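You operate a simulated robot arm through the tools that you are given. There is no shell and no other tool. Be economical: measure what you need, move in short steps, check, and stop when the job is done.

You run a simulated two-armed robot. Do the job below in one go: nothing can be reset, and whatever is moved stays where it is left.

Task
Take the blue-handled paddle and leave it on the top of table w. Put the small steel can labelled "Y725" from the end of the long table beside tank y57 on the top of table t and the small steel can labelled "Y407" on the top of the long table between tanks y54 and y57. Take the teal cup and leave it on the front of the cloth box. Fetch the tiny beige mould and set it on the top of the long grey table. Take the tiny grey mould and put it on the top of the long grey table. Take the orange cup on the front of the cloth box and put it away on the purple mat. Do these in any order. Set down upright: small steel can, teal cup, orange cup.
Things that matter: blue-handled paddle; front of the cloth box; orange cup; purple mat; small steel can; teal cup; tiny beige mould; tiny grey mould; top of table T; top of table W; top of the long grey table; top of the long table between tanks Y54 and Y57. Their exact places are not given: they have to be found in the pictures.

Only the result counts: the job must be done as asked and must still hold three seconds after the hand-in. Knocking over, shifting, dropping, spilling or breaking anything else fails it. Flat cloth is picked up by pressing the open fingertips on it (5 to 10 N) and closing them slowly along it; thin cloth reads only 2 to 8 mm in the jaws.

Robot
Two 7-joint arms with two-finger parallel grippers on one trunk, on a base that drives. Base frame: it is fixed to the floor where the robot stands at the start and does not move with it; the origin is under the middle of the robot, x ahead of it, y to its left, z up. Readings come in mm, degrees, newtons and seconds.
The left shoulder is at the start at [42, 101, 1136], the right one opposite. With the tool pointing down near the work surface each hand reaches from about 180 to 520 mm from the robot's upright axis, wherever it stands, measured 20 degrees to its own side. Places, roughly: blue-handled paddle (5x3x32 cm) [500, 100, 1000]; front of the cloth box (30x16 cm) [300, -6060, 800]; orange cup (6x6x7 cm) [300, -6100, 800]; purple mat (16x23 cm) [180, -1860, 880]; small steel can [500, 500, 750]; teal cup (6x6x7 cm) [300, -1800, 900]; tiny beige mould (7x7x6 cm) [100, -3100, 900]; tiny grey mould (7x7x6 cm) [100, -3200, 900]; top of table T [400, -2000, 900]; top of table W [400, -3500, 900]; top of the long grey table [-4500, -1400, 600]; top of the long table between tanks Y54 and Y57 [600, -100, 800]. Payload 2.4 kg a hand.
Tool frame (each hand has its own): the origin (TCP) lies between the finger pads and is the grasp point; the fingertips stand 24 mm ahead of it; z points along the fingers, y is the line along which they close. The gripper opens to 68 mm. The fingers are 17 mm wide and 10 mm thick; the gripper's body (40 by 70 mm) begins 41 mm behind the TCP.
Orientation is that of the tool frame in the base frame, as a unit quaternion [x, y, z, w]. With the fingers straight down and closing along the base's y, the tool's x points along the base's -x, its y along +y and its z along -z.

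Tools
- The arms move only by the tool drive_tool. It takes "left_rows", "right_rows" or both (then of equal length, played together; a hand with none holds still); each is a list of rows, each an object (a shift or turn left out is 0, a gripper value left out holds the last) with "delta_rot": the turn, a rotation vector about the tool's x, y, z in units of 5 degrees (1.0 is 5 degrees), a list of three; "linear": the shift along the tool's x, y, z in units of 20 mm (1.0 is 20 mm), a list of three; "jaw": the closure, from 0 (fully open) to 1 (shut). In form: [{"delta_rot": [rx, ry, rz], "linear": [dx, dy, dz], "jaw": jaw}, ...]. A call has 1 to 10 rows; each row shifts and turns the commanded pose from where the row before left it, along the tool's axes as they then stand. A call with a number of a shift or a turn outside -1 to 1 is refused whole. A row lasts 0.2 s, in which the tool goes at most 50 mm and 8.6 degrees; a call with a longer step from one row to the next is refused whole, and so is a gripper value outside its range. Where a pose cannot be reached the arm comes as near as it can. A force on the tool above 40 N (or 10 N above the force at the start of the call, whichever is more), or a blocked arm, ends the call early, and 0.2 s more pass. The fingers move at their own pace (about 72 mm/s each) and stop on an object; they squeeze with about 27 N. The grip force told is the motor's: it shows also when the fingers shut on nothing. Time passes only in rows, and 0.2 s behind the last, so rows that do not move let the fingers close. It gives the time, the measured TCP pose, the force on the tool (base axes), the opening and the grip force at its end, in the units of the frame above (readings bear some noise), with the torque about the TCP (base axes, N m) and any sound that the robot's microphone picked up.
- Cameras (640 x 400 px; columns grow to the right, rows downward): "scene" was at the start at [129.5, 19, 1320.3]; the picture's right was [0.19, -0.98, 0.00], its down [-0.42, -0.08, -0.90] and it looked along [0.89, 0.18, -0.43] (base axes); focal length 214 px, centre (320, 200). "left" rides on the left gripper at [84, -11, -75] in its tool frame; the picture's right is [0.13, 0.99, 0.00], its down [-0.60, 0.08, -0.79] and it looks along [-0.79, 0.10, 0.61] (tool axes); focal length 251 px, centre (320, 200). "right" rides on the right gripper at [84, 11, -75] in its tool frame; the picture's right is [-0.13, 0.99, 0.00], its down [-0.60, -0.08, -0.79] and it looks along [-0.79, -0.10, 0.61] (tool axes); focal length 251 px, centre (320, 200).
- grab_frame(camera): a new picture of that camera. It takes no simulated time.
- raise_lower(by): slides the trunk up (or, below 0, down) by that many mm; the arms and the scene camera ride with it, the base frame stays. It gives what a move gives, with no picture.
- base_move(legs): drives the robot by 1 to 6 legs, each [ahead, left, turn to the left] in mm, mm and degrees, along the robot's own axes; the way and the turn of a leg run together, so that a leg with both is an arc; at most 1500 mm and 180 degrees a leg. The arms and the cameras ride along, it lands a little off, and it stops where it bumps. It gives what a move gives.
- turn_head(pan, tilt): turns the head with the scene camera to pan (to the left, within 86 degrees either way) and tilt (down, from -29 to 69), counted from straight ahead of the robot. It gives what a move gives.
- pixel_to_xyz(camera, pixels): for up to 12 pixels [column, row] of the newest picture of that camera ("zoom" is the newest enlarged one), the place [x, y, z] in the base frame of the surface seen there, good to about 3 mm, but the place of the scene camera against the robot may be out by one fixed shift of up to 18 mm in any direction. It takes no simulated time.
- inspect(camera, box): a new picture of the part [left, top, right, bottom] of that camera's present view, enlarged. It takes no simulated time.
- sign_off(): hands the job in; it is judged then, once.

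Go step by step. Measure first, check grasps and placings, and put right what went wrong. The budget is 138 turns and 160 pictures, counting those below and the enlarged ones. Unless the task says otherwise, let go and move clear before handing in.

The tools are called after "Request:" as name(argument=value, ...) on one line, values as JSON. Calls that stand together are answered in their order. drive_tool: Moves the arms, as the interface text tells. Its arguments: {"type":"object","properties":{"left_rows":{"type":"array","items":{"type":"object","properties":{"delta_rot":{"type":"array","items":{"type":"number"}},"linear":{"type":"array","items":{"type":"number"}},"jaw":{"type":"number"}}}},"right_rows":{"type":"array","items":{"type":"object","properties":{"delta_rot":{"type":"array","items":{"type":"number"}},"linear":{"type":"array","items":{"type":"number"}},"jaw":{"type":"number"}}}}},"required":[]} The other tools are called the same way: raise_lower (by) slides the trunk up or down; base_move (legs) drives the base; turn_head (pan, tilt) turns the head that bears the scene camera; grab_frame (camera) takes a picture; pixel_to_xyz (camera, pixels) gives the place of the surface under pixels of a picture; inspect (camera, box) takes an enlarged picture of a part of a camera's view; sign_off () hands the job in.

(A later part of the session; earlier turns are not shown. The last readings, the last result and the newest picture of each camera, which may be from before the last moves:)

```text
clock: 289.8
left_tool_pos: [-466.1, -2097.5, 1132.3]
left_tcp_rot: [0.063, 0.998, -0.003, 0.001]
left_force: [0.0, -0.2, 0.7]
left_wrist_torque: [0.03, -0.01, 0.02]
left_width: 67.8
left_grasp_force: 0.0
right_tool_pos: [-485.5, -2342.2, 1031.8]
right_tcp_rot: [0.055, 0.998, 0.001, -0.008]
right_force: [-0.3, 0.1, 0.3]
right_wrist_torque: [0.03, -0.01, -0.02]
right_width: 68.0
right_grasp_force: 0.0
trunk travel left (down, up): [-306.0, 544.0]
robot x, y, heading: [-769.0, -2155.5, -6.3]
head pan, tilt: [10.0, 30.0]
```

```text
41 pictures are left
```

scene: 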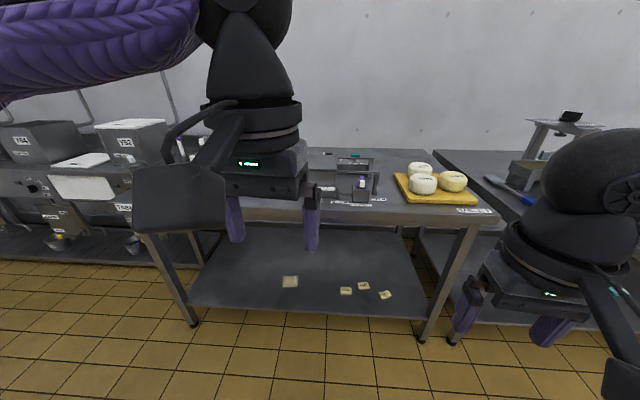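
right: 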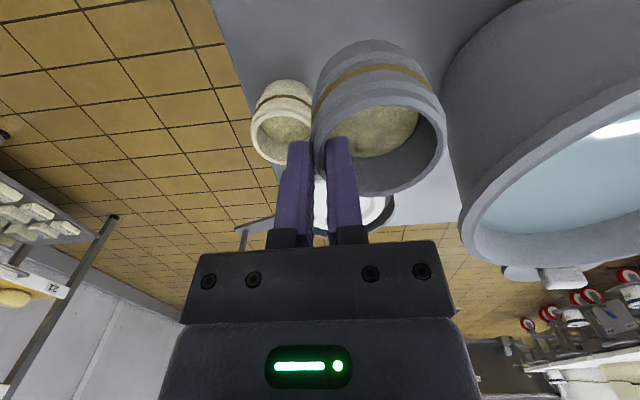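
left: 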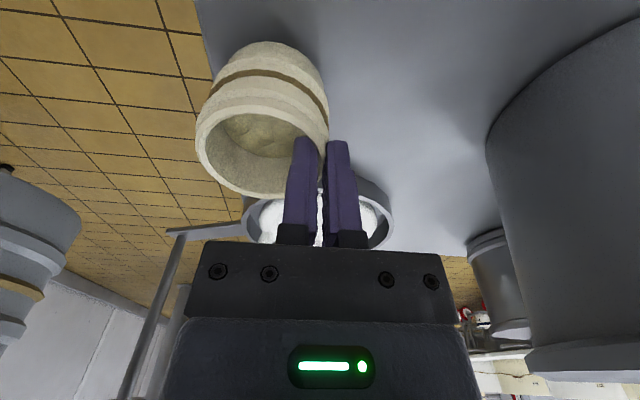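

Drive to the cup position: straighten, shift left, forward, with the trunk raised for clearance.

Request:
raise_lower(by=60)

Request:
base_move(legs=[[0, 0, 6.3], [0, 225, 0], [490, 0, 0]])

Request:
grab_frame(camera="left")

Request:
turn_head(pan=15, tilt=40)

Request:
grab_frame(camera="scene")

```text
clock: 290.8
left_tool_pos: [-464.5, -2094.9, 1192.3]
left_tcp_rot: [0.062, 0.998, -0.004, 0.0]
left_force: [0.9, 0.0, -0.6]
left_wrist_torque: [0.01, 0.02, 0.0]
left_width: 68.0
left_grasp_force: 0.1
right_tool_pos: [-485.5, -2342.9, 1093.5]
right_tcp_rot: [0.054, 0.998, 0.001, -0.009]
right_force: [-0.3, -1.2, -0.3]
right_wrist_torque: [0.03, 0.0, 0.01]
right_width: 67.9
right_grasp_force: 0.1
trunk travel left (down, up): [-366.0, 484.0]
robot x, y, heading: [-767.7, -2157.5, -6.2]
head pan, tilt: [10.0, 30.0]
```

```text
clock: 295.5
left_tool_pos: [13.6, -1840.6, 1192.9]
left_tcp_rot: [0.015, 1.0, -0.004, -0.001]
left_force: [-0.3, 0.4, 0.3]
left_wrist_torque: [0.0, 0.04, -0.05]
left_width: 68.1
left_grasp_force: 0.2
right_tool_pos: [19.2, -2089.5, 1093.1]
right_tcp_rot: [0.005, 1.0, 0.001, -0.009]
right_force: [0.4, -1.2, 0.2]
right_wrist_torque: [0.03, -0.01, 0.02]
right_width: 68.0
right_grasp_force: 0.2
trunk travel left (down, up): [-366.0, 484.0]
robot x, y, heading: [-280.1, -1926.7, -0.8]
head pan, tilt: [10.0, 30.0]
```

```text
40 pictures are left
```

left: 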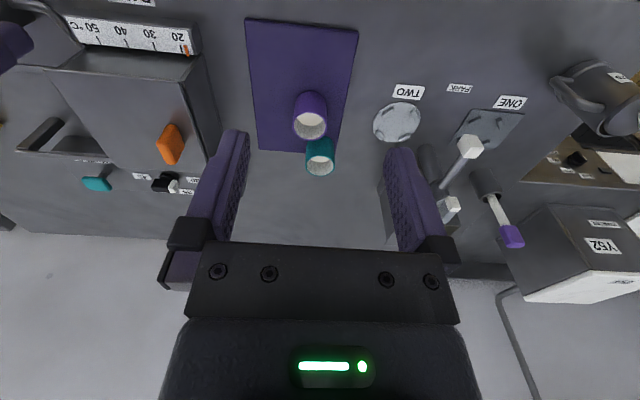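

```text
clock: 296.2
left_tool_pos: [14.8, -1841.0, 1192.2]
left_tcp_rot: [0.014, 1.0, -0.003, 0.001]
left_force: [0.5, 0.5, 0.5]
left_wrist_torque: [0.0, -0.01, 0.01]
left_width: 68.2
left_grasp_force: 0.0
right_tool_pos: [20.0, -2088.9, 1094.1]
right_tcp_rot: [0.005, 1.0, 0.001, -0.009]
right_force: [-0.4, 0.1, 0.1]
right_wrist_torque: [0.0, 0.04, 0.0]
right_width: 68.1
right_grasp_force: 0.0
trunk travel left (down, up): [-366.0, 484.0]
robot x, y, heading: [-286.5, -1933.8, -0.7]
head pan, tilt: [15.0, 40.0]
```

```text
39 pictures are left
```

scene: 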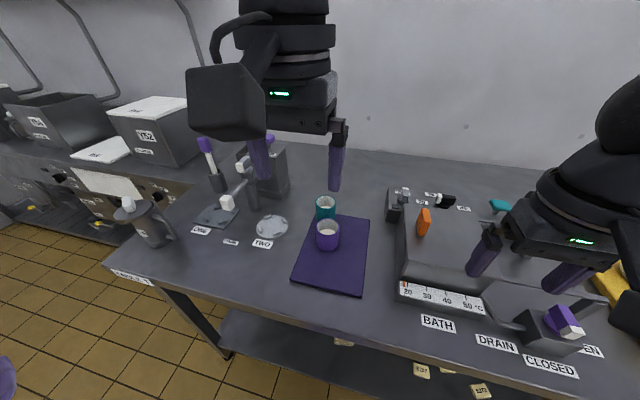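

Teal cup at (320,155) in the left picture. Measure its rim, the purple cup, and the mat corners.

Request:
pixel_to_xyz(camera="left", pixels=[[306, 156], [335, 156], [320, 142], [320, 172], [320, 160], [293, 118], [326, 118], [310, 137], [250, 22], [357, 34], [258, 150], [338, 100]])

```text
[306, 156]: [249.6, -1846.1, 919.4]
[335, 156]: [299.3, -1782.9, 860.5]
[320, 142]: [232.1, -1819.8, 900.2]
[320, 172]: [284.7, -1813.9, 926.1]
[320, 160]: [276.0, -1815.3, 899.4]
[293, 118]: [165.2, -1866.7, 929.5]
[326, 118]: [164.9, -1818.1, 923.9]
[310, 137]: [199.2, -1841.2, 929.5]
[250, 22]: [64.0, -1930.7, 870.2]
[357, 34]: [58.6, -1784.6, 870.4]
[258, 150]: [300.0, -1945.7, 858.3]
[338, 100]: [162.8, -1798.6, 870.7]
```

The teal cup's centre is ≈(256,-1816), rim z≈926; purple cup ≈(170,-1842). It's deep, so I'll move the base to the table edge, tilt the left hand 10° forward, and extend outward.

Request:
drive_tool(right_rows=[{"linear": [0.9, 0, -0.9]}, {"linear": [0.9, 0, -0.9]}, {"linear": [0.9, 0, -0.9]}])

Request:
base_move(legs=[[0, -100, 0.7], [62, 0, 0]])

Request:
raise_lower(by=-50)

Request:
drive_tool(left_rows=[{"delta_rot": [0, -1, 0], "linear": [-0.9, 0.64, 0.5]}, {"delta_rot": [0, -1, 0], "linear": [-0.85, 0.64, 0.6]}, {"linear": [-0.8, 0.64, 0.65]}, {"linear": [-0.8, 0.64, 0.65]}, {"linear": [-0.8, 0.64, 0.65]}, {"linear": [-0.8, 0.64, 0.65]}, {"linear": [-0.8, 0.64, 0.65]}, {"linear": [-0.8, 0.64, 0.65]}, {"linear": [-0.8, 0.64, 0.65]}, {"linear": [-0.8, 0.64, 0.65]}])

Request:
grab_frame(camera="left")

```text
clock: 297.0
left_tool_pos: [16.0, -1840.8, 1191.9]
left_tcp_rot: [0.014, 1.0, -0.004, 0.0]
left_force: [-0.1, -0.3, 0.0]
left_wrist_torque: [0.03, 0.02, 0.02]
left_width: 68.1
left_grasp_force: 0.1
right_tool_pos: [-31.2, -2090.3, 1147.7]
right_tcp_rot: [0.005, 1.0, 0.001, -0.009]
right_force: [-0.4, -0.1, 0.0]
right_wrist_torque: [0.01, -0.01, -0.02]
right_width: 68.2
right_grasp_force: 0.1
trunk travel left (down, up): [-366.0, 484.0]
robot x, y, heading: [-283.9, -1935.5, -0.7]
head pan, tilt: [15.0, 40.0]
```

```text
clock: 298.8
left_tool_pos: [74.7, -1936.0, 1191.5]
left_tcp_rot: [0.007, 1.0, -0.004, 0.0]
left_force: [0.0, 0.4, -0.5]
left_wrist_torque: [-0.01, 0.03, 0.01]
left_width: 67.9
left_grasp_force: 0.0
right_tool_pos: [31.6, -2185.7, 1146.5]
right_tcp_rot: [-0.002, 1.0, 0.001, -0.009]
right_force: [-0.1, 0.4, -0.4]
right_wrist_torque: [-0.01, 0.05, 0.01]
right_width: 68.0
right_grasp_force: 0.0
trunk travel left (down, up): [-366.0, 484.0]
robot x, y, heading: [-221.9, -2031.2, 0.1]
head pan, tilt: [15.0, 40.0]
```

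```text
clock: 299.7
left_tool_pos: [74.3, -1936.2, 1142.2]
left_tcp_rot: [0.007, 1.0, -0.003, 0.001]
left_force: [0.5, -0.5, 0.5]
left_wrist_torque: [-0.02, 0.0, -0.02]
left_width: 68.0
left_grasp_force: 0.1
right_tool_pos: [30.9, -2185.7, 1096.6]
right_tcp_rot: [-0.002, 1.0, 0.001, -0.009]
right_force: [0.1, 0.2, 0.7]
right_wrist_torque: [-0.01, -0.04, 0.02]
right_width: 68.0
right_grasp_force: 0.1
trunk travel left (down, up): [-316.0, 534.0]
robot x, y, heading: [-220.8, -2029.9, 0.3]
head pan, tilt: [15.0, 40.0]
```

```text
clock: 301.9
left_tool_pos: [256.1, -1810.1, 1040.8]
left_tcp_rot: [0.006, 0.996, -0.004, 0.087]
left_force: [0.2, -0.4, 0.1]
left_wrist_torque: [0.01, -0.03, 0.01]
left_width: 68.0
left_grasp_force: 0.0
right_tool_pos: [31.8, -2185.0, 1097.1]
right_tcp_rot: [-0.002, 1.0, 0.001, -0.008]
right_force: [-0.2, 0.2, 0.5]
right_wrist_torque: [0.0, 0.0, 0.02]
right_width: 68.1
right_grasp_force: 0.1
trunk travel left (down, up): [-316.0, 534.0]
robot x, y, heading: [-222.1, -2031.7, 0.2]
head pan, tilt: [15.0, 40.0]
```

```text
38 pictures are left
```

left: 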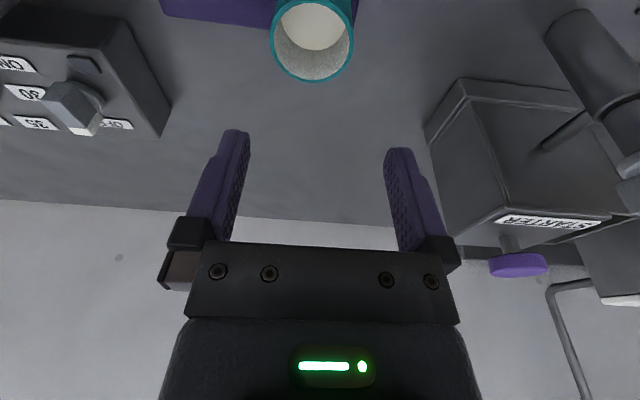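

Reached without complaint. Measure the cup rim from here.

Request:
pixel_to_xyz(camera="left", pixels=[[271, 38], [353, 42], [313, 80], [312, 72], [290, 70], [335, 72], [313, 45], [340, 20]])

```text
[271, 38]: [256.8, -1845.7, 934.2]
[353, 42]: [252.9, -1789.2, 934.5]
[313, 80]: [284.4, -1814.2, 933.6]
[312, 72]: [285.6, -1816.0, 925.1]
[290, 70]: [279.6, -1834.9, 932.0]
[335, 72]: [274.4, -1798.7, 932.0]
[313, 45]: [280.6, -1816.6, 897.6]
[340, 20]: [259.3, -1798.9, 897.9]
```

Rim centre (256,-1817.5), radius ~29, rim z 934. Align y and descend to just above the rim.

Request:
drive_tool(left_rows=[{"linear": [0.16, -0.37, 0.89]}, {"linear": [0.16, 0, 0.89]}, {"linear": [0.16, 0, 0.89]}, {"linear": [0.16, 0, 0.89]}, {}])

Request:
grab_frame(camera="left")

```text
clock: 303.1
left_tool_pos: [254.6, -1817.9, 966.1]
left_tcp_rot: [0.006, 0.996, -0.004, 0.087]
left_force: [-0.5, 0.4, 0.3]
left_wrist_torque: [0.0, 0.05, 0.0]
left_width: 68.4
left_grasp_force: 0.1
right_tool_pos: [31.6, -2183.9, 1096.4]
right_tcp_rot: [-0.002, 1.0, 0.0, -0.009]
right_force: [0.1, -0.5, -0.2]
right_wrist_torque: [-0.01, -0.03, 0.01]
right_width: 68.2
right_grasp_force: 0.0
trunk travel left (down, up): [-316.0, 534.0]
robot x, y, heading: [-223.5, -2028.2, 0.1]
head pan, tilt: [15.0, 40.0]
```

```text
37 pictures are left
```

left: 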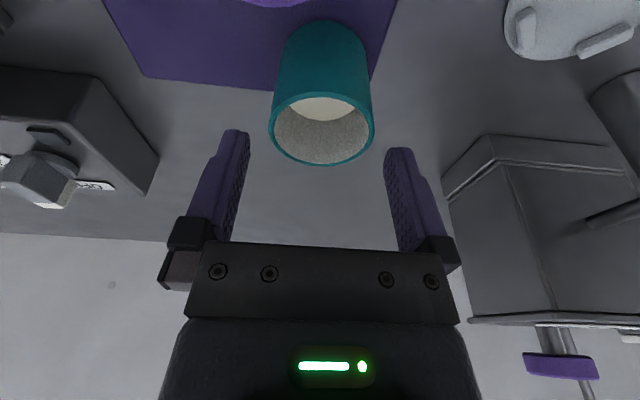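

Centred. Descend 52 mm and close gently.

Request:
drive_tool(left_rows=[{"linear": [0.16, 0, 0.87]}, {"linear": [0.16, 0, 0.87]}, {"linear": [0.16, 0, 0.87]}, {}, {"jaw": 0.1}, {"jaw": 0.3}, {"jaw": 1}, {"jaw": 1}])

Request:
raise_lower(by=20)

Request:
grab_frame(camera="scene")

```text
clock: 304.9
left_tool_pos: [254.5, -1820.1, 912.2]
left_tcp_rot: [0.006, 0.996, -0.004, 0.087]
left_force: [-0.6, 0.0, 0.4]
left_wrist_torque: [0.0, -0.02, 0.0]
left_width: 54.8
left_grasp_force: 27.0
right_tool_pos: [31.4, -2186.3, 1095.9]
right_tcp_rot: [-0.002, 1.0, 0.001, -0.009]
right_force: [0.0, -0.4, -0.5]
right_wrist_torque: [0.02, 0.04, -0.01]
right_width: 67.7
right_grasp_force: 0.1
trunk travel left (down, up): [-316.0, 534.0]
robot x, y, heading: [-220.2, -2026.6, 0.0]
head pan, tilt: [15.0, 40.0]
```

```text
clock: 305.5
left_tool_pos: [255.8, -1819.7, 935.1]
left_tcp_rot: [0.006, 0.996, -0.004, 0.088]
left_force: [-0.2, -0.3, -0.5]
left_wrist_torque: [-0.02, -0.02, 0.0]
left_width: 55.0
left_grasp_force: 27.7
right_tool_pos: [31.3, -2184.6, 1117.3]
right_tcp_rot: [-0.002, 1.0, 0.001, -0.008]
right_force: [1.1, 0.3, -0.2]
right_wrist_torque: [-0.03, 0.01, 0.0]
right_width: 68.1
right_grasp_force: 0.0
trunk travel left (down, up): [-336.0, 514.0]
robot x, y, heading: [-221.4, -2032.6, 0.2]
head pan, tilt: [15.0, 40.0]
```

```text
36 pictures are left
```

scene: 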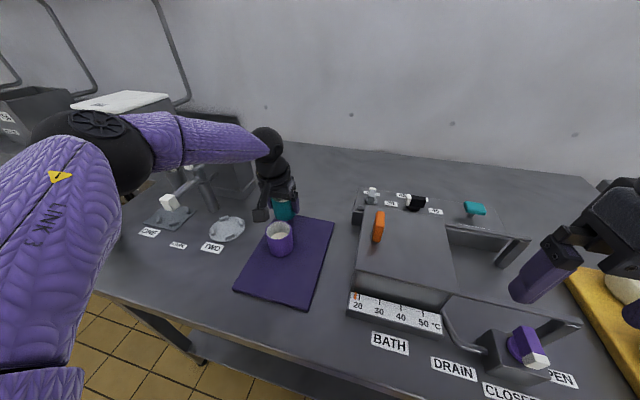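

Teal cup held. Raise, back off, and drive right toward the cloth box, stopping to look.

Request:
raise_lower(by=110)

Request:
base_move(legs=[[-430, 0, 0], [0, -1500, 0], [0, -1450, 0]])

Request:
turn_head(pan=-40, tilt=25)

Request:
grab_frame(camera="scene")

```text
clock: 307.0
left_tool_pos: [251.9, -1819.0, 1065.0]
left_tcp_rot: [0.006, 0.994, -0.004, 0.108]
left_force: [-0.3, 0.0, -1.0]
left_wrist_torque: [-0.02, 0.03, -0.02]
left_width: 55.4
left_grasp_force: 26.4
right_tool_pos: [32.3, -2185.8, 1226.3]
right_tcp_rot: [-0.001, 1.0, 0.001, -0.008]
right_force: [-0.2, 0.2, -0.5]
right_wrist_torque: [-0.05, -0.01, -0.01]
right_width: 68.2
right_grasp_force: 0.0
trunk travel left (down, up): [-446.0, 404.0]
robot x, y, heading: [-219.7, -2030.6, 0.3]
head pan, tilt: [15.0, 40.0]
```

```text
clock: 323.3
left_tool_pos: [-220.2, -4762.1, 1065.2]
left_tcp_rot: [0.017, 0.994, -0.005, 0.109]
left_force: [-0.6, -0.6, -1.5]
left_wrist_torque: [0.0, 0.01, 0.02]
left_width: 54.6
left_grasp_force: 26.8
right_tool_pos: [-447.7, -5124.4, 1226.6]
right_tcp_rot: [0.009, 1.0, 0.0, -0.008]
right_force: [0.6, 0.6, 1.3]
right_wrist_torque: [0.0, 0.01, -0.05]
right_width: 68.0
right_grasp_force: 0.0
trunk travel left (down, up): [-446.0, 404.0]
robot x, y, heading: [-694.2, -4963.8, -0.9]
head pan, tilt: [15.0, 40.0]
```

```text
clock: 324.6
left_tool_pos: [-219.3, -4761.8, 1066.0]
left_tcp_rot: [0.016, 0.994, -0.005, 0.109]
left_force: [0.4, -0.5, -0.4]
left_wrist_torque: [0.01, 0.03, -0.02]
left_width: 54.6
left_grasp_force: 26.8
right_tool_pos: [-446.9, -5124.0, 1227.2]
right_tcp_rot: [0.01, 1.0, 0.001, -0.009]
right_force: [0.3, -0.3, -0.6]
right_wrist_torque: [-0.02, 0.01, -0.02]
right_width: 68.0
right_grasp_force: 0.0
trunk travel left (down, up): [-446.0, 404.0]
robot x, y, heading: [-695.4, -4960.2, -0.7]
head pan, tilt: [-40.0, 25.0]
```

```text
35 pictures are left
```

scene: 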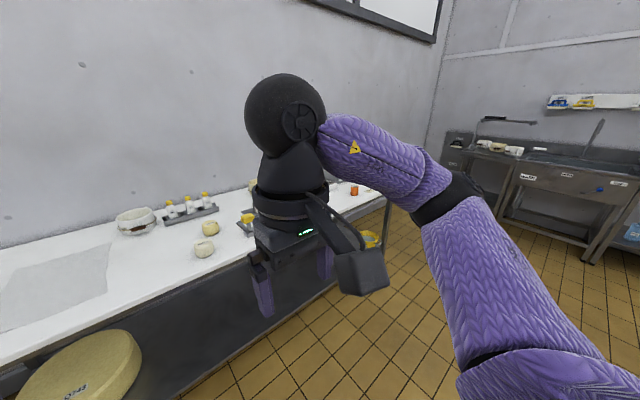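

An orange object appears at (354,190). Measure it and the white table's edge.

Request:
pixel_to_xyz(camera="scene", pixels=[[354, 190], [385, 205], [372, 235], [250, 300], [150, 320], [345, 285], [470, 150], [500, 215]])

Request:
base_move(legs=[[-60, 0, 0.7], [0, -1000, 0]])

Request:
turn_head(pan=0, tilt=30)

Request:
grab_frame(camera="scene")

```text
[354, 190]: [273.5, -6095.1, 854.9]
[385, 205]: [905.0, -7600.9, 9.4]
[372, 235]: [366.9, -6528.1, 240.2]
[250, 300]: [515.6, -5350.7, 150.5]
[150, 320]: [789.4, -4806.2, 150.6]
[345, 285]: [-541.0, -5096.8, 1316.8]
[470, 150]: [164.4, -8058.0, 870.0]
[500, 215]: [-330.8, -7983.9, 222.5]
```

```text
clock: 330.2
left_tool_pos: [-280.9, -5717.3, 1063.9]
left_tcp_rot: [-0.001, 0.994, -0.003, 0.11]
left_force: [-0.3, -0.6, -0.4]
left_wrist_torque: [0.03, 0.02, 0.02]
left_width: 54.6
left_grasp_force: 26.9
right_tool_pos: [-494.9, -6087.0, 1226.1]
right_tcp_rot: [-0.01, 1.0, 0.0, -0.008]
right_force: [0.8, 0.2, -0.3]
right_wrist_torque: [0.03, 0.0, -0.01]
right_width: 68.0
right_grasp_force: 0.1
trunk travel left (down, up): [-446.0, 404.0]
robot x, y, heading: [-746.9, -5935.4, 1.2]
head pan, tilt: [-40.0, 25.0]
```

```text
clock: 331.3
left_tool_pos: [-280.2, -5718.9, 1064.7]
left_tcp_rot: [-0.001, 0.994, -0.003, 0.11]
left_force: [-0.7, -0.7, -0.1]
left_wrist_torque: [0.02, 0.02, -0.02]
left_width: 54.2
left_grasp_force: 27.6
right_tool_pos: [-495.9, -6087.2, 1225.2]
right_tcp_rot: [-0.009, 1.0, 0.001, -0.008]
right_force: [-0.2, -0.8, 0.9]
right_wrist_torque: [0.0, -0.02, 0.0]
right_width: 67.9
right_grasp_force: 0.0
trunk travel left (down, up): [-446.0, 404.0]
robot x, y, heading: [-747.1, -5937.9, 1.0]
head pan, tilt: [0.0, 30.0]
```

```text
34 pictures are left
```

scene: 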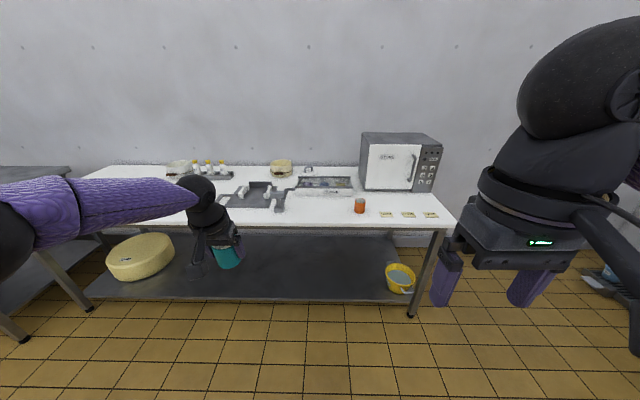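

The orange cup stands at (360,205) in front of the white box. Zoom in and measure.

Request:
inspect(camera="scene", box=[290, 125, 450, 235])

Request:
pixel_to_xyz(camera="scene", pixels=[[360, 200], [360, 210], [363, 188], [412, 192], [340, 192], [340, 215], [385, 213], [385, 200], [420, 222], [445, 222], [330, 222], [300, 195]])

```text
3.64 times, centred on (370, 180) of scene
```

zoom: 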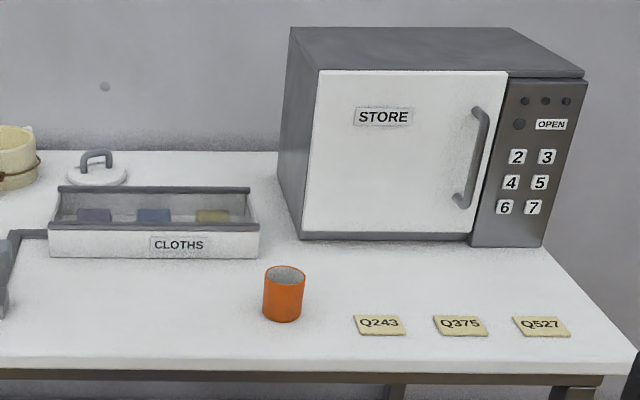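

```text
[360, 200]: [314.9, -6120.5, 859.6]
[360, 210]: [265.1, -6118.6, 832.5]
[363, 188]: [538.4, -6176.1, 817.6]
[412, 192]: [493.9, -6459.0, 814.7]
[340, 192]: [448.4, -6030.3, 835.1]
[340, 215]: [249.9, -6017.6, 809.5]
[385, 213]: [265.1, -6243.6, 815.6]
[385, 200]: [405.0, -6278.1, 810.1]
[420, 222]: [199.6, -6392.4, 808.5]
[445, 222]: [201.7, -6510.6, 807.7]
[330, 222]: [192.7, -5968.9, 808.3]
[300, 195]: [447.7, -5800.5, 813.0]
```

The tray labelled "CLOTHS" is the cloth box; orange cup at ≈(280,-6119) in front of it. I'll fetch orange with the right hand first: raise the left (teal) hand, extend the right, drive in.

Request:
drive_tool(left_rows=[{"linear": [0, 0, -0.9]}, {"linear": [0, 0, -0.9]}, {"linear": [0, 0, -0.9]}, {"linear": [0, 0, -0.9]}, {"linear": [0, 0, -0.9]}, {}, {}, {}, {}, {}], right_rows=[{"linear": [-0.9, -0.35, 0.5]}, {"linear": [-0.9, -0.35, 0.5]}, {"linear": [-0.9, -0.35, 0.5]}, {"linear": [-0.9, -0.35, 0.5]}, {"linear": [-0.9, -0.35, 0.5]}, {"linear": [-0.9, -0.35, 0.5]}, {"linear": [-0.9, -0.35, 0.5]}, {"linear": [-0.9, -0.35, 0.5]}, {"linear": [-0.9, -0.35, 0.5]}, {"linear": [-0.9, -0.35, 0.5]}])

Request:
base_move(legs=[[0, 25, -1.2], [590, 0, 0]])

Request:
raise_lower(by=-130)

Request:
grab_frame(camera="right")

```text
clock: 333.5
left_tool_pos: [-300.1, -5716.9, 1152.6]
left_tcp_rot: [-0.001, 0.994, -0.004, 0.109]
left_force: [0.3, -0.4, -0.6]
left_wrist_torque: [0.01, 0.02, 0.0]
left_width: 54.2
left_grasp_force: 27.0
right_tool_pos: [-317.6, -6156.5, 1124.1]
right_tcp_rot: [-0.009, 1.0, 0.001, -0.009]
right_force: [0.1, 0.7, -0.5]
right_wrist_torque: [-0.01, 0.02, -0.02]
right_width: 68.0
right_grasp_force: 0.0
trunk travel left (down, up): [-446.0, 404.0]
robot x, y, heading: [-756.5, -5939.4, 1.2]
head pan, tilt: [0.0, 30.0]
```

```text
clock: 337.2
left_tool_pos: [291.9, -5703.1, 1153.3]
left_tcp_rot: [0.01, 0.994, -0.005, 0.109]
left_force: [0.5, -0.5, -1.7]
left_wrist_torque: [0.01, 0.01, 0.03]
left_width: 54.2
left_grasp_force: 27.2
right_tool_pos: [267.0, -6141.0, 1124.1]
right_tcp_rot: [0.002, 1.0, 0.001, -0.009]
right_force: [0.1, 0.1, -0.4]
right_wrist_torque: [-0.01, -0.03, 0.01]
right_width: 67.9
right_grasp_force: 0.1
trunk travel left (down, up): [-446.0, 404.0]
robot x, y, heading: [-161.6, -5915.3, -0.1]
head pan, tilt: [0.0, 30.0]
```

```text
clock: 338.8
left_tool_pos: [291.5, -5703.5, 1022.7]
left_tcp_rot: [0.01, 0.994, -0.004, 0.109]
left_force: [-0.6, 0.0, -1.3]
left_wrist_torque: [0.01, 0.02, 0.04]
left_width: 54.4
left_grasp_force: 27.0
right_tool_pos: [268.0, -6142.5, 994.4]
right_tcp_rot: [0.002, 1.0, 0.001, -0.009]
right_force: [-0.2, 0.4, -1.1]
right_wrist_torque: [0.02, 0.03, 0.01]
right_width: 68.0
right_grasp_force: 0.0
trunk travel left (down, up): [-316.0, 534.0]
robot x, y, heading: [-160.4, -5914.3, -0.0]
head pan, tilt: [0.0, 30.0]
```

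```text
32 pictures are left
```

right: 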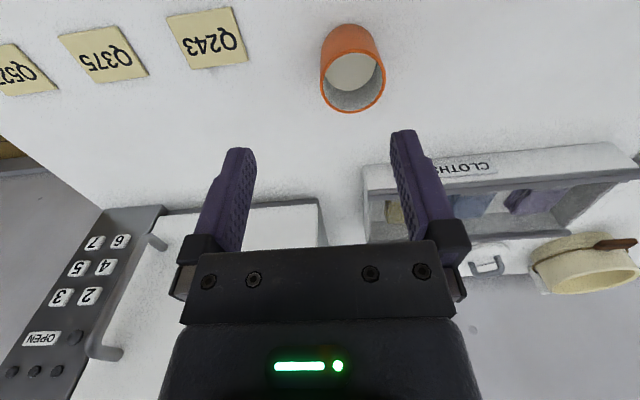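

Request:
pixel_to_xyz(camera="right", pixels=[[321, 82], [386, 80], [354, 111], [353, 75], [350, 45], [380, 100], [330, 102], [365, 175], [600, 150], [300, 130]])

```text
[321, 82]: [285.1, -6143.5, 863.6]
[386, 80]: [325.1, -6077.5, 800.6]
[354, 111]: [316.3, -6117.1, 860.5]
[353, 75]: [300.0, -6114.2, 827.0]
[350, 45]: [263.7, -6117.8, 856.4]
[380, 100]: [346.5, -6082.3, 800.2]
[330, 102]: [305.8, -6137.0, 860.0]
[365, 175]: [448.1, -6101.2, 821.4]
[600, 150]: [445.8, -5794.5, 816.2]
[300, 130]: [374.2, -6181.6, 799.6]
```

Orange rim centre ≈(289,-6116), radius 28, rim z 862, table z 800. Move over it and descend.

Request:
drive_tool(right_rows=[{"linear": [-0.53, 0.66, 0.5]}, {"linear": [-0.53, 0.66, 0.7]}, {"linear": [0, 0, 0.9]}, {"linear": [0, 0, 0.9]}, {"linear": [0, 0, 0.9]}, {}])

Request:
grab_frame(camera="right")

```text
clock: 340.2
left_tool_pos: [291.6, -5704.0, 1023.4]
left_tcp_rot: [0.01, 0.994, -0.005, 0.109]
left_force: [0.2, -0.2, -0.5]
left_wrist_torque: [-0.01, 0.01, 0.01]
left_width: 53.7
left_grasp_force: 27.4
right_tool_pos: [286.2, -6115.5, 917.1]
right_tcp_rot: [0.002, 1.0, 0.0, -0.008]
right_force: [-0.3, -0.5, 0.1]
right_wrist_torque: [0.0, 0.0, 0.0]
right_width: 67.9
right_grasp_force: 0.1
trunk travel left (down, up): [-316.0, 534.0]
robot x, y, heading: [-162.9, -5910.9, -0.6]
head pan, tilt: [0.0, 30.0]
```

```text
31 pictures are left
```

right: 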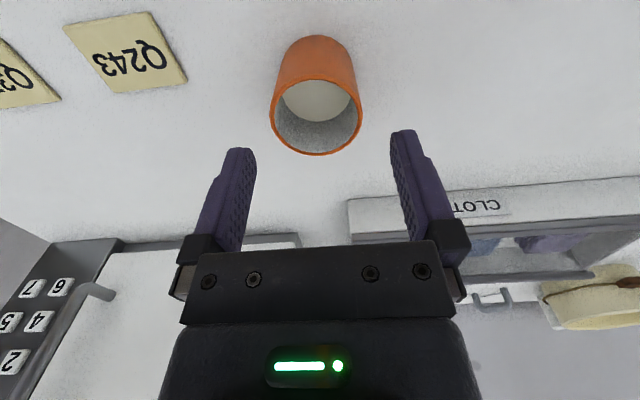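

Request:
pixel_to_xyz(camera="right", pixels=[[272, 110], [360, 112], [316, 153], [290, 146], [343, 147]])

```text
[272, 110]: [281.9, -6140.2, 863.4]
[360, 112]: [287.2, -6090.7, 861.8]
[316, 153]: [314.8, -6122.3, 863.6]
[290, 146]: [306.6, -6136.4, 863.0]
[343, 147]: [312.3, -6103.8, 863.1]
```

Centred within 2 mm. Descend 74 mm, close, lift.

Request:
drive_tool(right_rows=[{"linear": [0, -0.05, 0.95]}, {"linear": [0, 0, 0.95]}, {"linear": [0, 0, 0.95]}, {"linear": [0, 0, 0.85]}, {}, {"jaw": 0.1}, {"jaw": 0.3}, {"jaw": 1}, {"jaw": 1}])

Request:
raise_lower(by=20)

Request:
drive_tool(right_rows=[{"linear": [0, 0, -0.9]}, {"linear": [0, 0, -0.9]}, {"linear": [0, 0, -0.9]}, {"linear": [0, 0, -0.9]}, {"linear": [0, 0, -0.9]}, {"linear": [0, 0, -0.9]}])

Request:
grab_frame(camera="right")

```text
clock: 342.2
left_tool_pos: [290.7, -5703.4, 1023.2]
left_tcp_rot: [0.01, 0.994, -0.006, 0.109]
left_force: [0.8, -0.2, -1.3]
left_wrist_torque: [0.02, 0.03, 0.0]
left_width: 54.2
left_grasp_force: 26.9
right_tool_pos: [287.1, -6117.5, 842.0]
right_tcp_rot: [0.001, 1.0, 0.001, -0.009]
right_force: [0.3, 0.5, -1.1]
right_wrist_torque: [0.0, 0.03, -0.03]
right_width: 55.1
right_grasp_force: 27.1
trunk travel left (down, up): [-316.0, 534.0]
robot x, y, heading: [-166.8, -5910.5, -0.1]
head pan, tilt: [0.0, 30.0]
```

```text
clock: 342.9
left_tool_pos: [293.1, -5704.2, 1043.7]
left_tcp_rot: [0.01, 0.994, -0.004, 0.108]
left_force: [-0.8, -0.2, -1.0]
left_wrist_torque: [0.02, 0.0, 0.02]
left_width: 53.8
left_grasp_force: 26.8
right_tool_pos: [285.5, -6117.1, 861.0]
right_tcp_rot: [0.002, 1.0, 0.001, -0.009]
right_force: [-0.6, -0.4, -1.7]
right_wrist_torque: [0.0, -0.02, -0.01]
right_width: 55.0
right_grasp_force: 27.4
trunk travel left (down, up): [-336.0, 514.0]
robot x, y, heading: [-162.5, -5910.9, -0.2]
head pan, tilt: [0.0, 30.0]
```

```text
clock: 344.3
left_tool_pos: [291.4, -5703.8, 1043.5]
left_tcp_rot: [0.01, 0.994, -0.005, 0.11]
left_force: [0.0, 0.0, -0.8]
left_wrist_torque: [-0.01, 0.03, 0.01]
left_width: 53.7
left_grasp_force: 27.0
right_tool_pos: [287.5, -6117.2, 968.5]
right_tcp_rot: [0.002, 1.0, 0.001, -0.009]
right_force: [0.8, -0.6, -0.6]
right_wrist_torque: [0.01, 0.02, -0.01]
right_width: 55.0
right_grasp_force: 27.8
trunk travel left (down, up): [-336.0, 514.0]
robot x, y, heading: [-164.9, -5913.0, -0.3]
head pan, tilt: [0.0, 30.0]
```

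```text
30 pictures are left
```

right: 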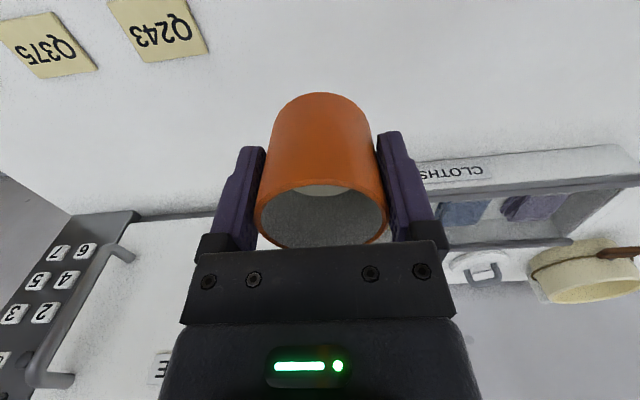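

Orange is held. Cloth box spans y -5790…-6100; I'll set teal at (300,-6015). Shift right 311 mm, level the left hand, raise the right one.

Request:
base_move(legs=[[0, -312, 0.2]])

Request:
drive_tool(left_rows=[{"delta_rot": [0, 0.5, 0], "linear": [0.1, 0, 0.8]}, {"linear": [0.18, 0, 0.88]}, {"linear": [0.18, 0, 0.88]}, {"linear": [0.18, 0, 0.88]}, {}], right_rows=[{"linear": [0, 0, -0.9]}, {"linear": [0, 0, -0.9]}, {"linear": [0, 0, -0.9]}, {"linear": [0, 0, -0.9]}, {}])

Request:
grab_frame(camera="scene")

Request:
grab_frame(camera="left")

```text
clock: 346.4
left_tool_pos: [290.4, -6015.0, 1042.9]
left_tcp_rot: [0.008, 0.994, -0.004, 0.111]
left_force: [0.4, 0.9, -1.1]
left_wrist_torque: [0.01, 0.0, -0.01]
left_width: 53.7
left_grasp_force: 27.4
right_tool_pos: [286.7, -6428.5, 968.0]
right_tcp_rot: [0.0, 1.0, 0.001, -0.009]
right_force: [0.2, 0.2, -0.7]
right_wrist_torque: [0.01, -0.02, 0.0]
right_width: 54.9
right_grasp_force: 26.8
trunk travel left (down, up): [-336.0, 514.0]
robot x, y, heading: [-162.7, -6222.8, 0.1]
head pan, tilt: [0.0, 30.0]
```

```text
clock: 347.6
left_tool_pos: [291.2, -6014.6, 972.3]
left_tcp_rot: [0.008, 0.996, -0.004, 0.088]
left_force: [0.3, -0.5, 0.0]
left_wrist_torque: [-0.04, 0.01, 0.01]
left_width: 53.9
left_grasp_force: 26.4
right_tool_pos: [288.9, -6427.1, 1039.4]
right_tcp_rot: [0.001, 1.0, 0.001, -0.009]
right_force: [0.0, -1.0, -1.1]
right_wrist_torque: [0.0, 0.0, -0.04]
right_width: 54.8
right_grasp_force: 27.2
trunk travel left (down, up): [-336.0, 514.0]
robot x, y, heading: [-164.8, -6223.0, -0.2]
head pan, tilt: [0.0, 30.0]
```

```text
29 pictures are left
```

scene: 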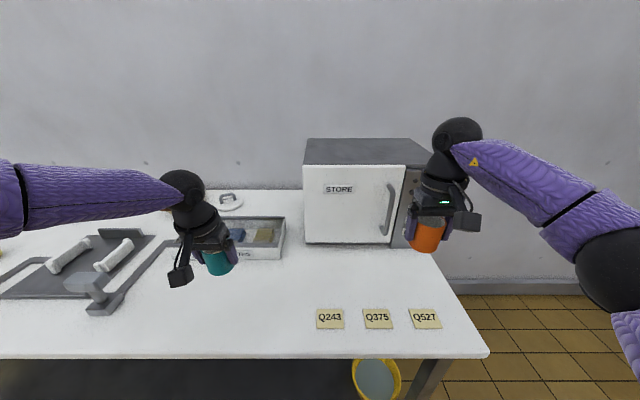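

```text
28 pictures are left
```

left: 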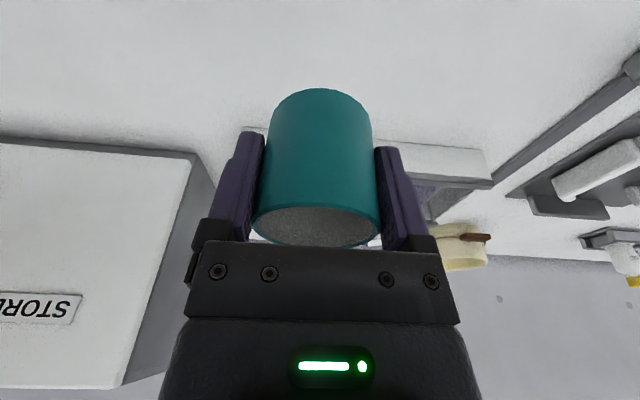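

Teal is over clear table in front of the CLOTHS tray. Lower with the trunk, then fine steps.

Request:
raise_lower(by=-120)

Request:
drive_tool(left_rows=[{"linear": [0.03, 0, 0.15]}, {"linear": [0.03, 0, 0.15]}, {"linear": [0.02, 0, 0.1]}, {}])

```text
clock: 349.1
left_tool_pos: [289.9, -6014.8, 853.8]
left_tcp_rot: [0.008, 0.996, -0.004, 0.088]
left_force: [-0.2, 0.8, -1.1]
left_wrist_torque: [0.02, 0.01, -0.01]
left_width: 53.4
left_grasp_force: 27.1
right_tool_pos: [288.1, -6428.8, 921.3]
right_tcp_rot: [0.0, 1.0, 0.0, -0.008]
right_force: [0.0, -0.3, -0.8]
right_wrist_torque: [-0.02, -0.01, 0.01]
right_width: 55.2
right_grasp_force: 26.9
trunk travel left (down, up): [-216.0, 634.0]
robot x, y, heading: [-164.3, -6224.1, 0.1]
head pan, tilt: [0.0, 30.0]
```

```text
clock: 350.1
left_tool_pos: [289.4, -6014.1, 844.3]
left_tcp_rot: [0.008, 0.996, -0.004, 0.087]
left_force: [0.4, 0.3, -1.3]
left_wrist_torque: [0.04, -0.01, 0.02]
left_width: 53.5
left_grasp_force: 26.8
right_tool_pos: [288.4, -6429.0, 920.5]
right_tcp_rot: [0.0, 1.0, 0.001, -0.008]
right_force: [0.5, 0.1, -0.7]
right_wrist_torque: [-0.01, -0.01, -0.01]
right_width: 55.0
right_grasp_force: 27.1
trunk travel left (down, up): [-216.0, 634.0]
robot x, y, heading: [-167.7, -6226.6, -0.2]
head pan, tilt: [0.0, 30.0]
```

Request:
drive_tool(left_rows=[{"linear": [0.02, 0, 0.1]}, {"linear": [0.02, 0, 0.1]}, {"linear": [0.02, 0, 0.1]}, {}])

```text
clock: 351.1
left_tool_pos: [290.3, -6015.2, 840.0]
left_tcp_rot: [0.008, 0.996, -0.004, 0.09]
left_force: [-2.0, 0.9, 17.4]
left_wrist_torque: [-0.36, -0.03, -0.13]
left_width: 53.5
left_grasp_force: 27.5
right_tool_pos: [286.8, -6428.5, 920.4]
right_tcp_rot: [0.0, 1.0, 0.001, -0.008]
right_force: [-0.7, -0.2, -1.5]
right_wrist_torque: [-0.03, -0.01, -0.03]
right_width: 54.9
right_grasp_force: 26.9
trunk travel left (down, up): [-216.0, 634.0]
robot x, y, heading: [-164.4, -6226.5, 0.0]
head pan, tilt: [0.0, 30.0]
```

Contact. Ease 2 mm, open, and rise vertically.

Request:
drive_tool(left_rows=[{"linear": [-0.01, 0, -0.08]}, {"jaw": 0.1}, {"jaw": 0}, {}, {"linear": [-0.12, 0, -0.7]}, {"linear": [-0.16, 0, -0.89]}, {"linear": [-0.16, 0, -0.89]}, {"linear": [-0.16, 0, -0.89]}, {"linear": [-0.16, 0, -0.89]}, {"linear": [-0.16, 0, -0.89]}])

Request:
raise_lower(by=120)

Request:
grab_frame(camera="scene")

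Request:
grab_frame(camera="left")

```text
clock: 353.3
left_tool_pos: [288.1, -6014.0, 943.4]
left_tcp_rot: [0.009, 0.996, -0.004, 0.088]
left_force: [0.5, -0.4, -0.8]
left_wrist_torque: [0.03, -0.04, 0.0]
left_width: 67.8
left_grasp_force: 0.1
right_tool_pos: [288.4, -6429.4, 920.8]
right_tcp_rot: [0.0, 1.0, 0.001, -0.009]
right_force: [-0.1, -0.1, -1.3]
right_wrist_torque: [0.0, -0.01, -0.02]
right_width: 55.0
right_grasp_force: 26.8
trunk travel left (down, up): [-216.0, 634.0]
robot x, y, heading: [-161.0, -6224.7, -0.3]
head pan, tilt: [0.0, 30.0]
```

```text
clock: 354.8
left_tool_pos: [289.5, -6013.8, 1064.3]
left_tcp_rot: [0.008, 0.996, -0.003, 0.088]
left_force: [-0.5, -0.9, -0.9]
left_wrist_torque: [0.0, -0.01, -0.01]
left_width: 68.2
left_grasp_force: 0.1
right_tool_pos: [289.0, -6428.3, 1040.9]
right_tcp_rot: [0.0, 1.0, 0.001, -0.009]
right_force: [0.0, 0.0, -0.6]
right_wrist_torque: [-0.03, -0.01, 0.01]
right_width: 55.0
right_grasp_force: 26.8
trunk travel left (down, up): [-336.0, 514.0]
robot x, y, heading: [-165.1, -6222.5, -0.1]
head pan, tilt: [0.0, 30.0]
```

```text
27 pictures are left
```

scene: 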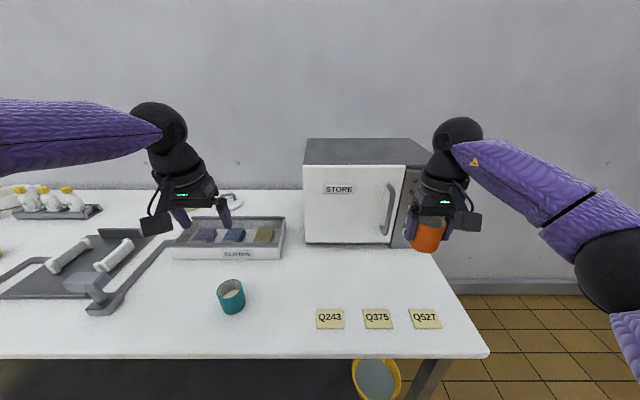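

```text
26 pictures are left
```

left: 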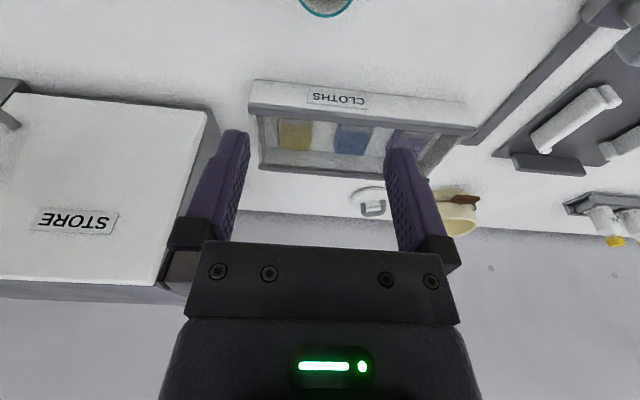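

Teal stands upright in front of the cloth box. Now carry orange back to table T's mat.

Request:
base_move(legs=[[-500, 0, 0], [0, 1500, 0], [0, 1500, 0], [0, 1480, 0]])

Request:
turn_head(pan=-15, tilt=30)

Request:
grab_frame(camera="scene")

```text
clock: 378.4
left_tool_pos: [-207.3, -1622.3, 1064.3]
left_tcp_rot: [0.024, 0.996, -0.005, 0.087]
left_force: [0.2, 0.4, -0.3]
left_wrist_torque: [-0.04, 0.0, 0.01]
left_width: 68.1
left_grasp_force: 0.0
right_tool_pos: [-221.8, -2035.9, 1041.6]
right_tcp_rot: [0.015, 1.0, 0.001, -0.009]
right_force: [-0.1, -0.2, -1.3]
right_wrist_torque: [0.0, -0.03, -0.03]
right_width: 54.8
right_grasp_force: 27.2
trunk travel left (down, up): [-336.0, 514.0]
robot x, y, heading: [-663.4, -1814.8, -1.7]
head pan, tilt: [0.0, 30.0]
```

```text
clock: 379.2
left_tool_pos: [-206.8, -1622.8, 1064.5]
left_tcp_rot: [0.024, 0.996, -0.005, 0.088]
left_force: [0.2, -0.2, 0.3]
left_wrist_torque: [-0.02, -0.03, 0.0]
left_width: 68.0
left_grasp_force: 0.1
right_tool_pos: [-221.9, -2035.0, 1040.7]
right_tcp_rot: [0.016, 1.0, 0.001, -0.009]
right_force: [-0.5, -1.0, -1.5]
right_wrist_torque: [0.03, -0.03, 0.0]
right_width: 55.1
right_grasp_force: 27.1
trunk travel left (down, up): [-336.0, 514.0]
robot x, y, heading: [-667.5, -1820.0, -1.8]
head pan, tilt: [-15.0, 30.0]
```

```text
25 pictures are left
```

scene: 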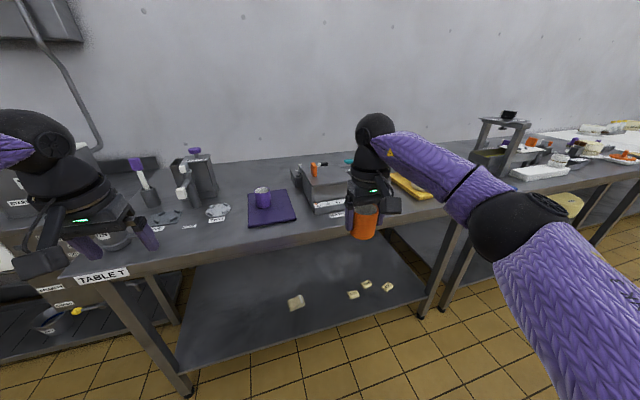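

Tuck the left hand (it would pass near can Y725), pull the right in a little, and drive so orange is over the mat's front-right part.

Request:
drive_tool(left_rows=[{"linear": [0.9, 0, -0.2]}, {"linear": [0.9, 0, -0.2]}, {"linear": [0.9, 0, -0.2]}, {"linear": [0.9, 0, -0.2]}, {"linear": [0.9, 0, -0.2]}, {"linear": [0.9, 0, -0.2]}, {"linear": [0.9, 0, -0.2]}, {"linear": [0.9, 0, -0.2]}], right_rows=[{"linear": [0.5, 0, 0]}, {"linear": [0.5, 0, 0]}, {"linear": [0.5, 0, 0]}, {"linear": [0.5, 0, 0]}, {}, {}, {}, {}])

Request:
base_move(legs=[[0, 0, 1.8], [0, 125, 0], [350, 0, 0]])

Request:
grab_frame(camera="scene")

Request:
grab_frame(camera="right")

```text
clock: 381.0
left_tool_pos: [-355.7, -1615.6, 1070.7]
left_tcp_rot: [0.025, 0.996, -0.006, 0.089]
left_force: [0.2, -0.2, -0.5]
left_wrist_torque: [0.0, 0.01, 0.0]
left_width: 68.0
left_grasp_force: 0.0
right_tool_pos: [-261.8, -2033.6, 1041.3]
right_tcp_rot: [0.016, 1.0, 0.001, -0.009]
right_force: [-0.3, 0.1, 0.2]
right_wrist_torque: [0.0, 0.02, 0.01]
right_width: 55.0
right_grasp_force: 26.8
trunk travel left (down, up): [-336.0, 514.0]
robot x, y, heading: [-670.8, -1819.5, -1.8]
head pan, tilt: [-15.0, 30.0]
```

```text
clock: 384.5
left_tool_pos: [-8.6, -1484.1, 1072.8]
left_tcp_rot: [0.008, 0.996, -0.003, 0.089]
left_force: [0.6, -0.6, -0.2]
left_wrist_torque: [0.0, -0.02, -0.02]
left_width: 68.0
left_grasp_force: 0.0
right_tool_pos: [99.6, -1898.5, 1040.1]
right_tcp_rot: [-0.001, 1.0, 0.001, -0.009]
right_force: [1.0, -0.1, -0.5]
right_wrist_torque: [-0.01, 0.01, 0.03]
right_width: 55.1
right_grasp_force: 27.3
trunk travel left (down, up): [-336.0, 514.0]
robot x, y, heading: [-313.0, -1698.2, 0.3]
head pan, tilt: [-15.0, 30.0]
```

```text
24 pictures are left
```

scene: 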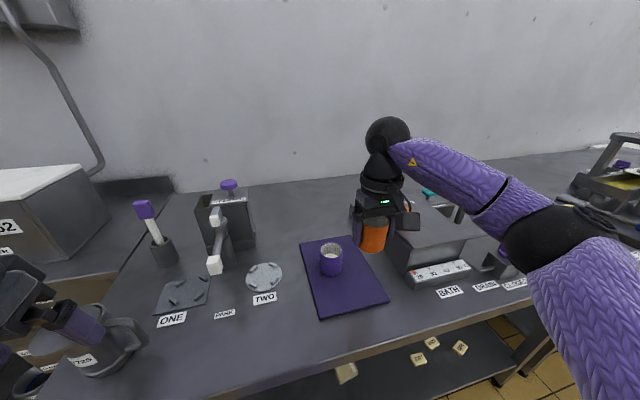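

```text
23 pictures are left
```

right: 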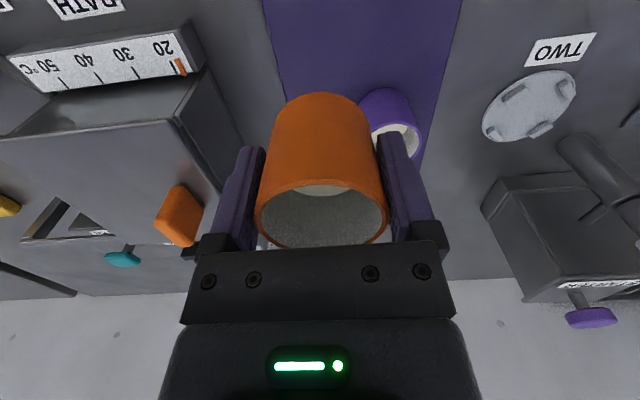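

Measure mat borders, purple cup, and the bath's corner relative to my target.

Request:
pixel_to_xyz(camera="right", pixels=[[270, 30], [450, 30], [275, 80], [372, 125], [420, 125], [385, 92], [195, 60], [205, 100], [395, 132]])

Request:
pixel_to_xyz(camera="scene", pixels=[[301, 245], [318, 318], [388, 300], [345, 295], [331, 250], [331, 272], [395, 260], [413, 285]])

```text
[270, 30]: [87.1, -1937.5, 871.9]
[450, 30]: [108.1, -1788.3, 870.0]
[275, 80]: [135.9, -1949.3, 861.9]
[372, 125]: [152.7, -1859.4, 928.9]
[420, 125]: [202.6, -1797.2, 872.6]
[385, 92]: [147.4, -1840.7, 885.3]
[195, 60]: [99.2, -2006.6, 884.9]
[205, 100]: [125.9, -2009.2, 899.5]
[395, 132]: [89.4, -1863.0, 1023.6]
```

```text
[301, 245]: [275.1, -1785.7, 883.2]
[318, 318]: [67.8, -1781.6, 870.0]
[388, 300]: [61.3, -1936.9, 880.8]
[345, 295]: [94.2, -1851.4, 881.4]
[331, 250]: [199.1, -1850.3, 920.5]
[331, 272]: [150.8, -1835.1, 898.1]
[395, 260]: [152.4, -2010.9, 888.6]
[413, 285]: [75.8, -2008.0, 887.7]
```

Target (100,-1898) is inside the mat (x 60–275, y -1785…-1940), 33 mm clear of the purple cup. Lower with the right arm.

Request:
drive_tool(right_rows=[{"linear": [0, 0, 0.95]}, {"linear": [0, 0, 0.95]}, {"linear": [0, 0, 0.95]}, {"linear": [0, 0, 0.95]}, {"linear": [0, 0, 0.95]}, {"linear": [0, 0, 0.9]}, {}])

Request:
drive_tool(right_rows=[{"linear": [0, 0, 0.15]}, {"linear": [0, 0, 0.15]}, {"linear": [0, 0, 0.1]}, {}])

```text
clock: 386.1
left_tool_pos: [-7.4, -1484.3, 1071.9]
left_tcp_rot: [0.007, 0.996, -0.004, 0.087]
left_force: [0.4, -0.4, 0.1]
left_wrist_torque: [0.02, 0.0, -0.02]
left_width: 68.1
left_grasp_force: 0.0
right_tool_pos: [97.5, -1897.7, 929.6]
right_tcp_rot: [-0.001, 1.0, 0.001, -0.009]
right_force: [-0.9, 0.0, 0.2]
right_wrist_torque: [0.0, -0.01, -0.03]
right_width: 55.0
right_grasp_force: 27.2
trunk travel left (down, up): [-336.0, 514.0]
robot x, y, heading: [-312.5, -1698.3, -0.0]
head pan, tilt: [-15.0, 30.0]
```

```text
clock: 387.1
left_tool_pos: [-8.3, -1485.1, 1071.6]
left_tcp_rot: [0.007, 0.996, -0.004, 0.088]
left_force: [1.6, -0.1, 0.1]
left_wrist_torque: [0.02, 0.02, 0.01]
left_width: 68.0
left_grasp_force: 0.0
right_tool_pos: [98.6, -1899.6, 920.7]
right_tcp_rot: [-0.001, 1.0, 0.001, -0.008]
right_force: [-0.1, 0.7, -0.7]
right_wrist_torque: [0.0, -0.01, -0.03]
right_width: 55.2
right_grasp_force: 26.7
trunk travel left (down, up): [-336.0, 514.0]
robot x, y, heading: [-312.3, -1701.1, 0.3]
head pan, tilt: [-15.0, 30.0]
```

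Request:
drive_tool(right_rows=[{"linear": [0, 0, 0.15]}, {"linear": [0, 0, 0.1]}, {"linear": [0, 0, 0.1]}, {}])

```text
clock: 388.1
left_tool_pos: [-8.6, -1484.7, 1071.9]
left_tcp_rot: [0.008, 0.996, -0.004, 0.089]
left_force: [-0.6, -0.1, -0.1]
left_wrist_torque: [-0.02, -0.02, -0.05]
left_width: 68.0
left_grasp_force: 0.0
right_tool_pos: [96.4, -1900.5, 914.8]
right_tcp_rot: [-0.001, 1.0, 0.001, -0.007]
right_force: [1.6, -2.5, 18.4]
right_wrist_torque: [-0.1, 0.01, 0.0]
right_width: 54.8
right_grasp_force: 26.3
trunk travel left (down, up): [-336.0, 514.0]
robot x, y, heading: [-312.8, -1694.8, 0.1]
head pan, tilt: [-15.0, 30.0]
```

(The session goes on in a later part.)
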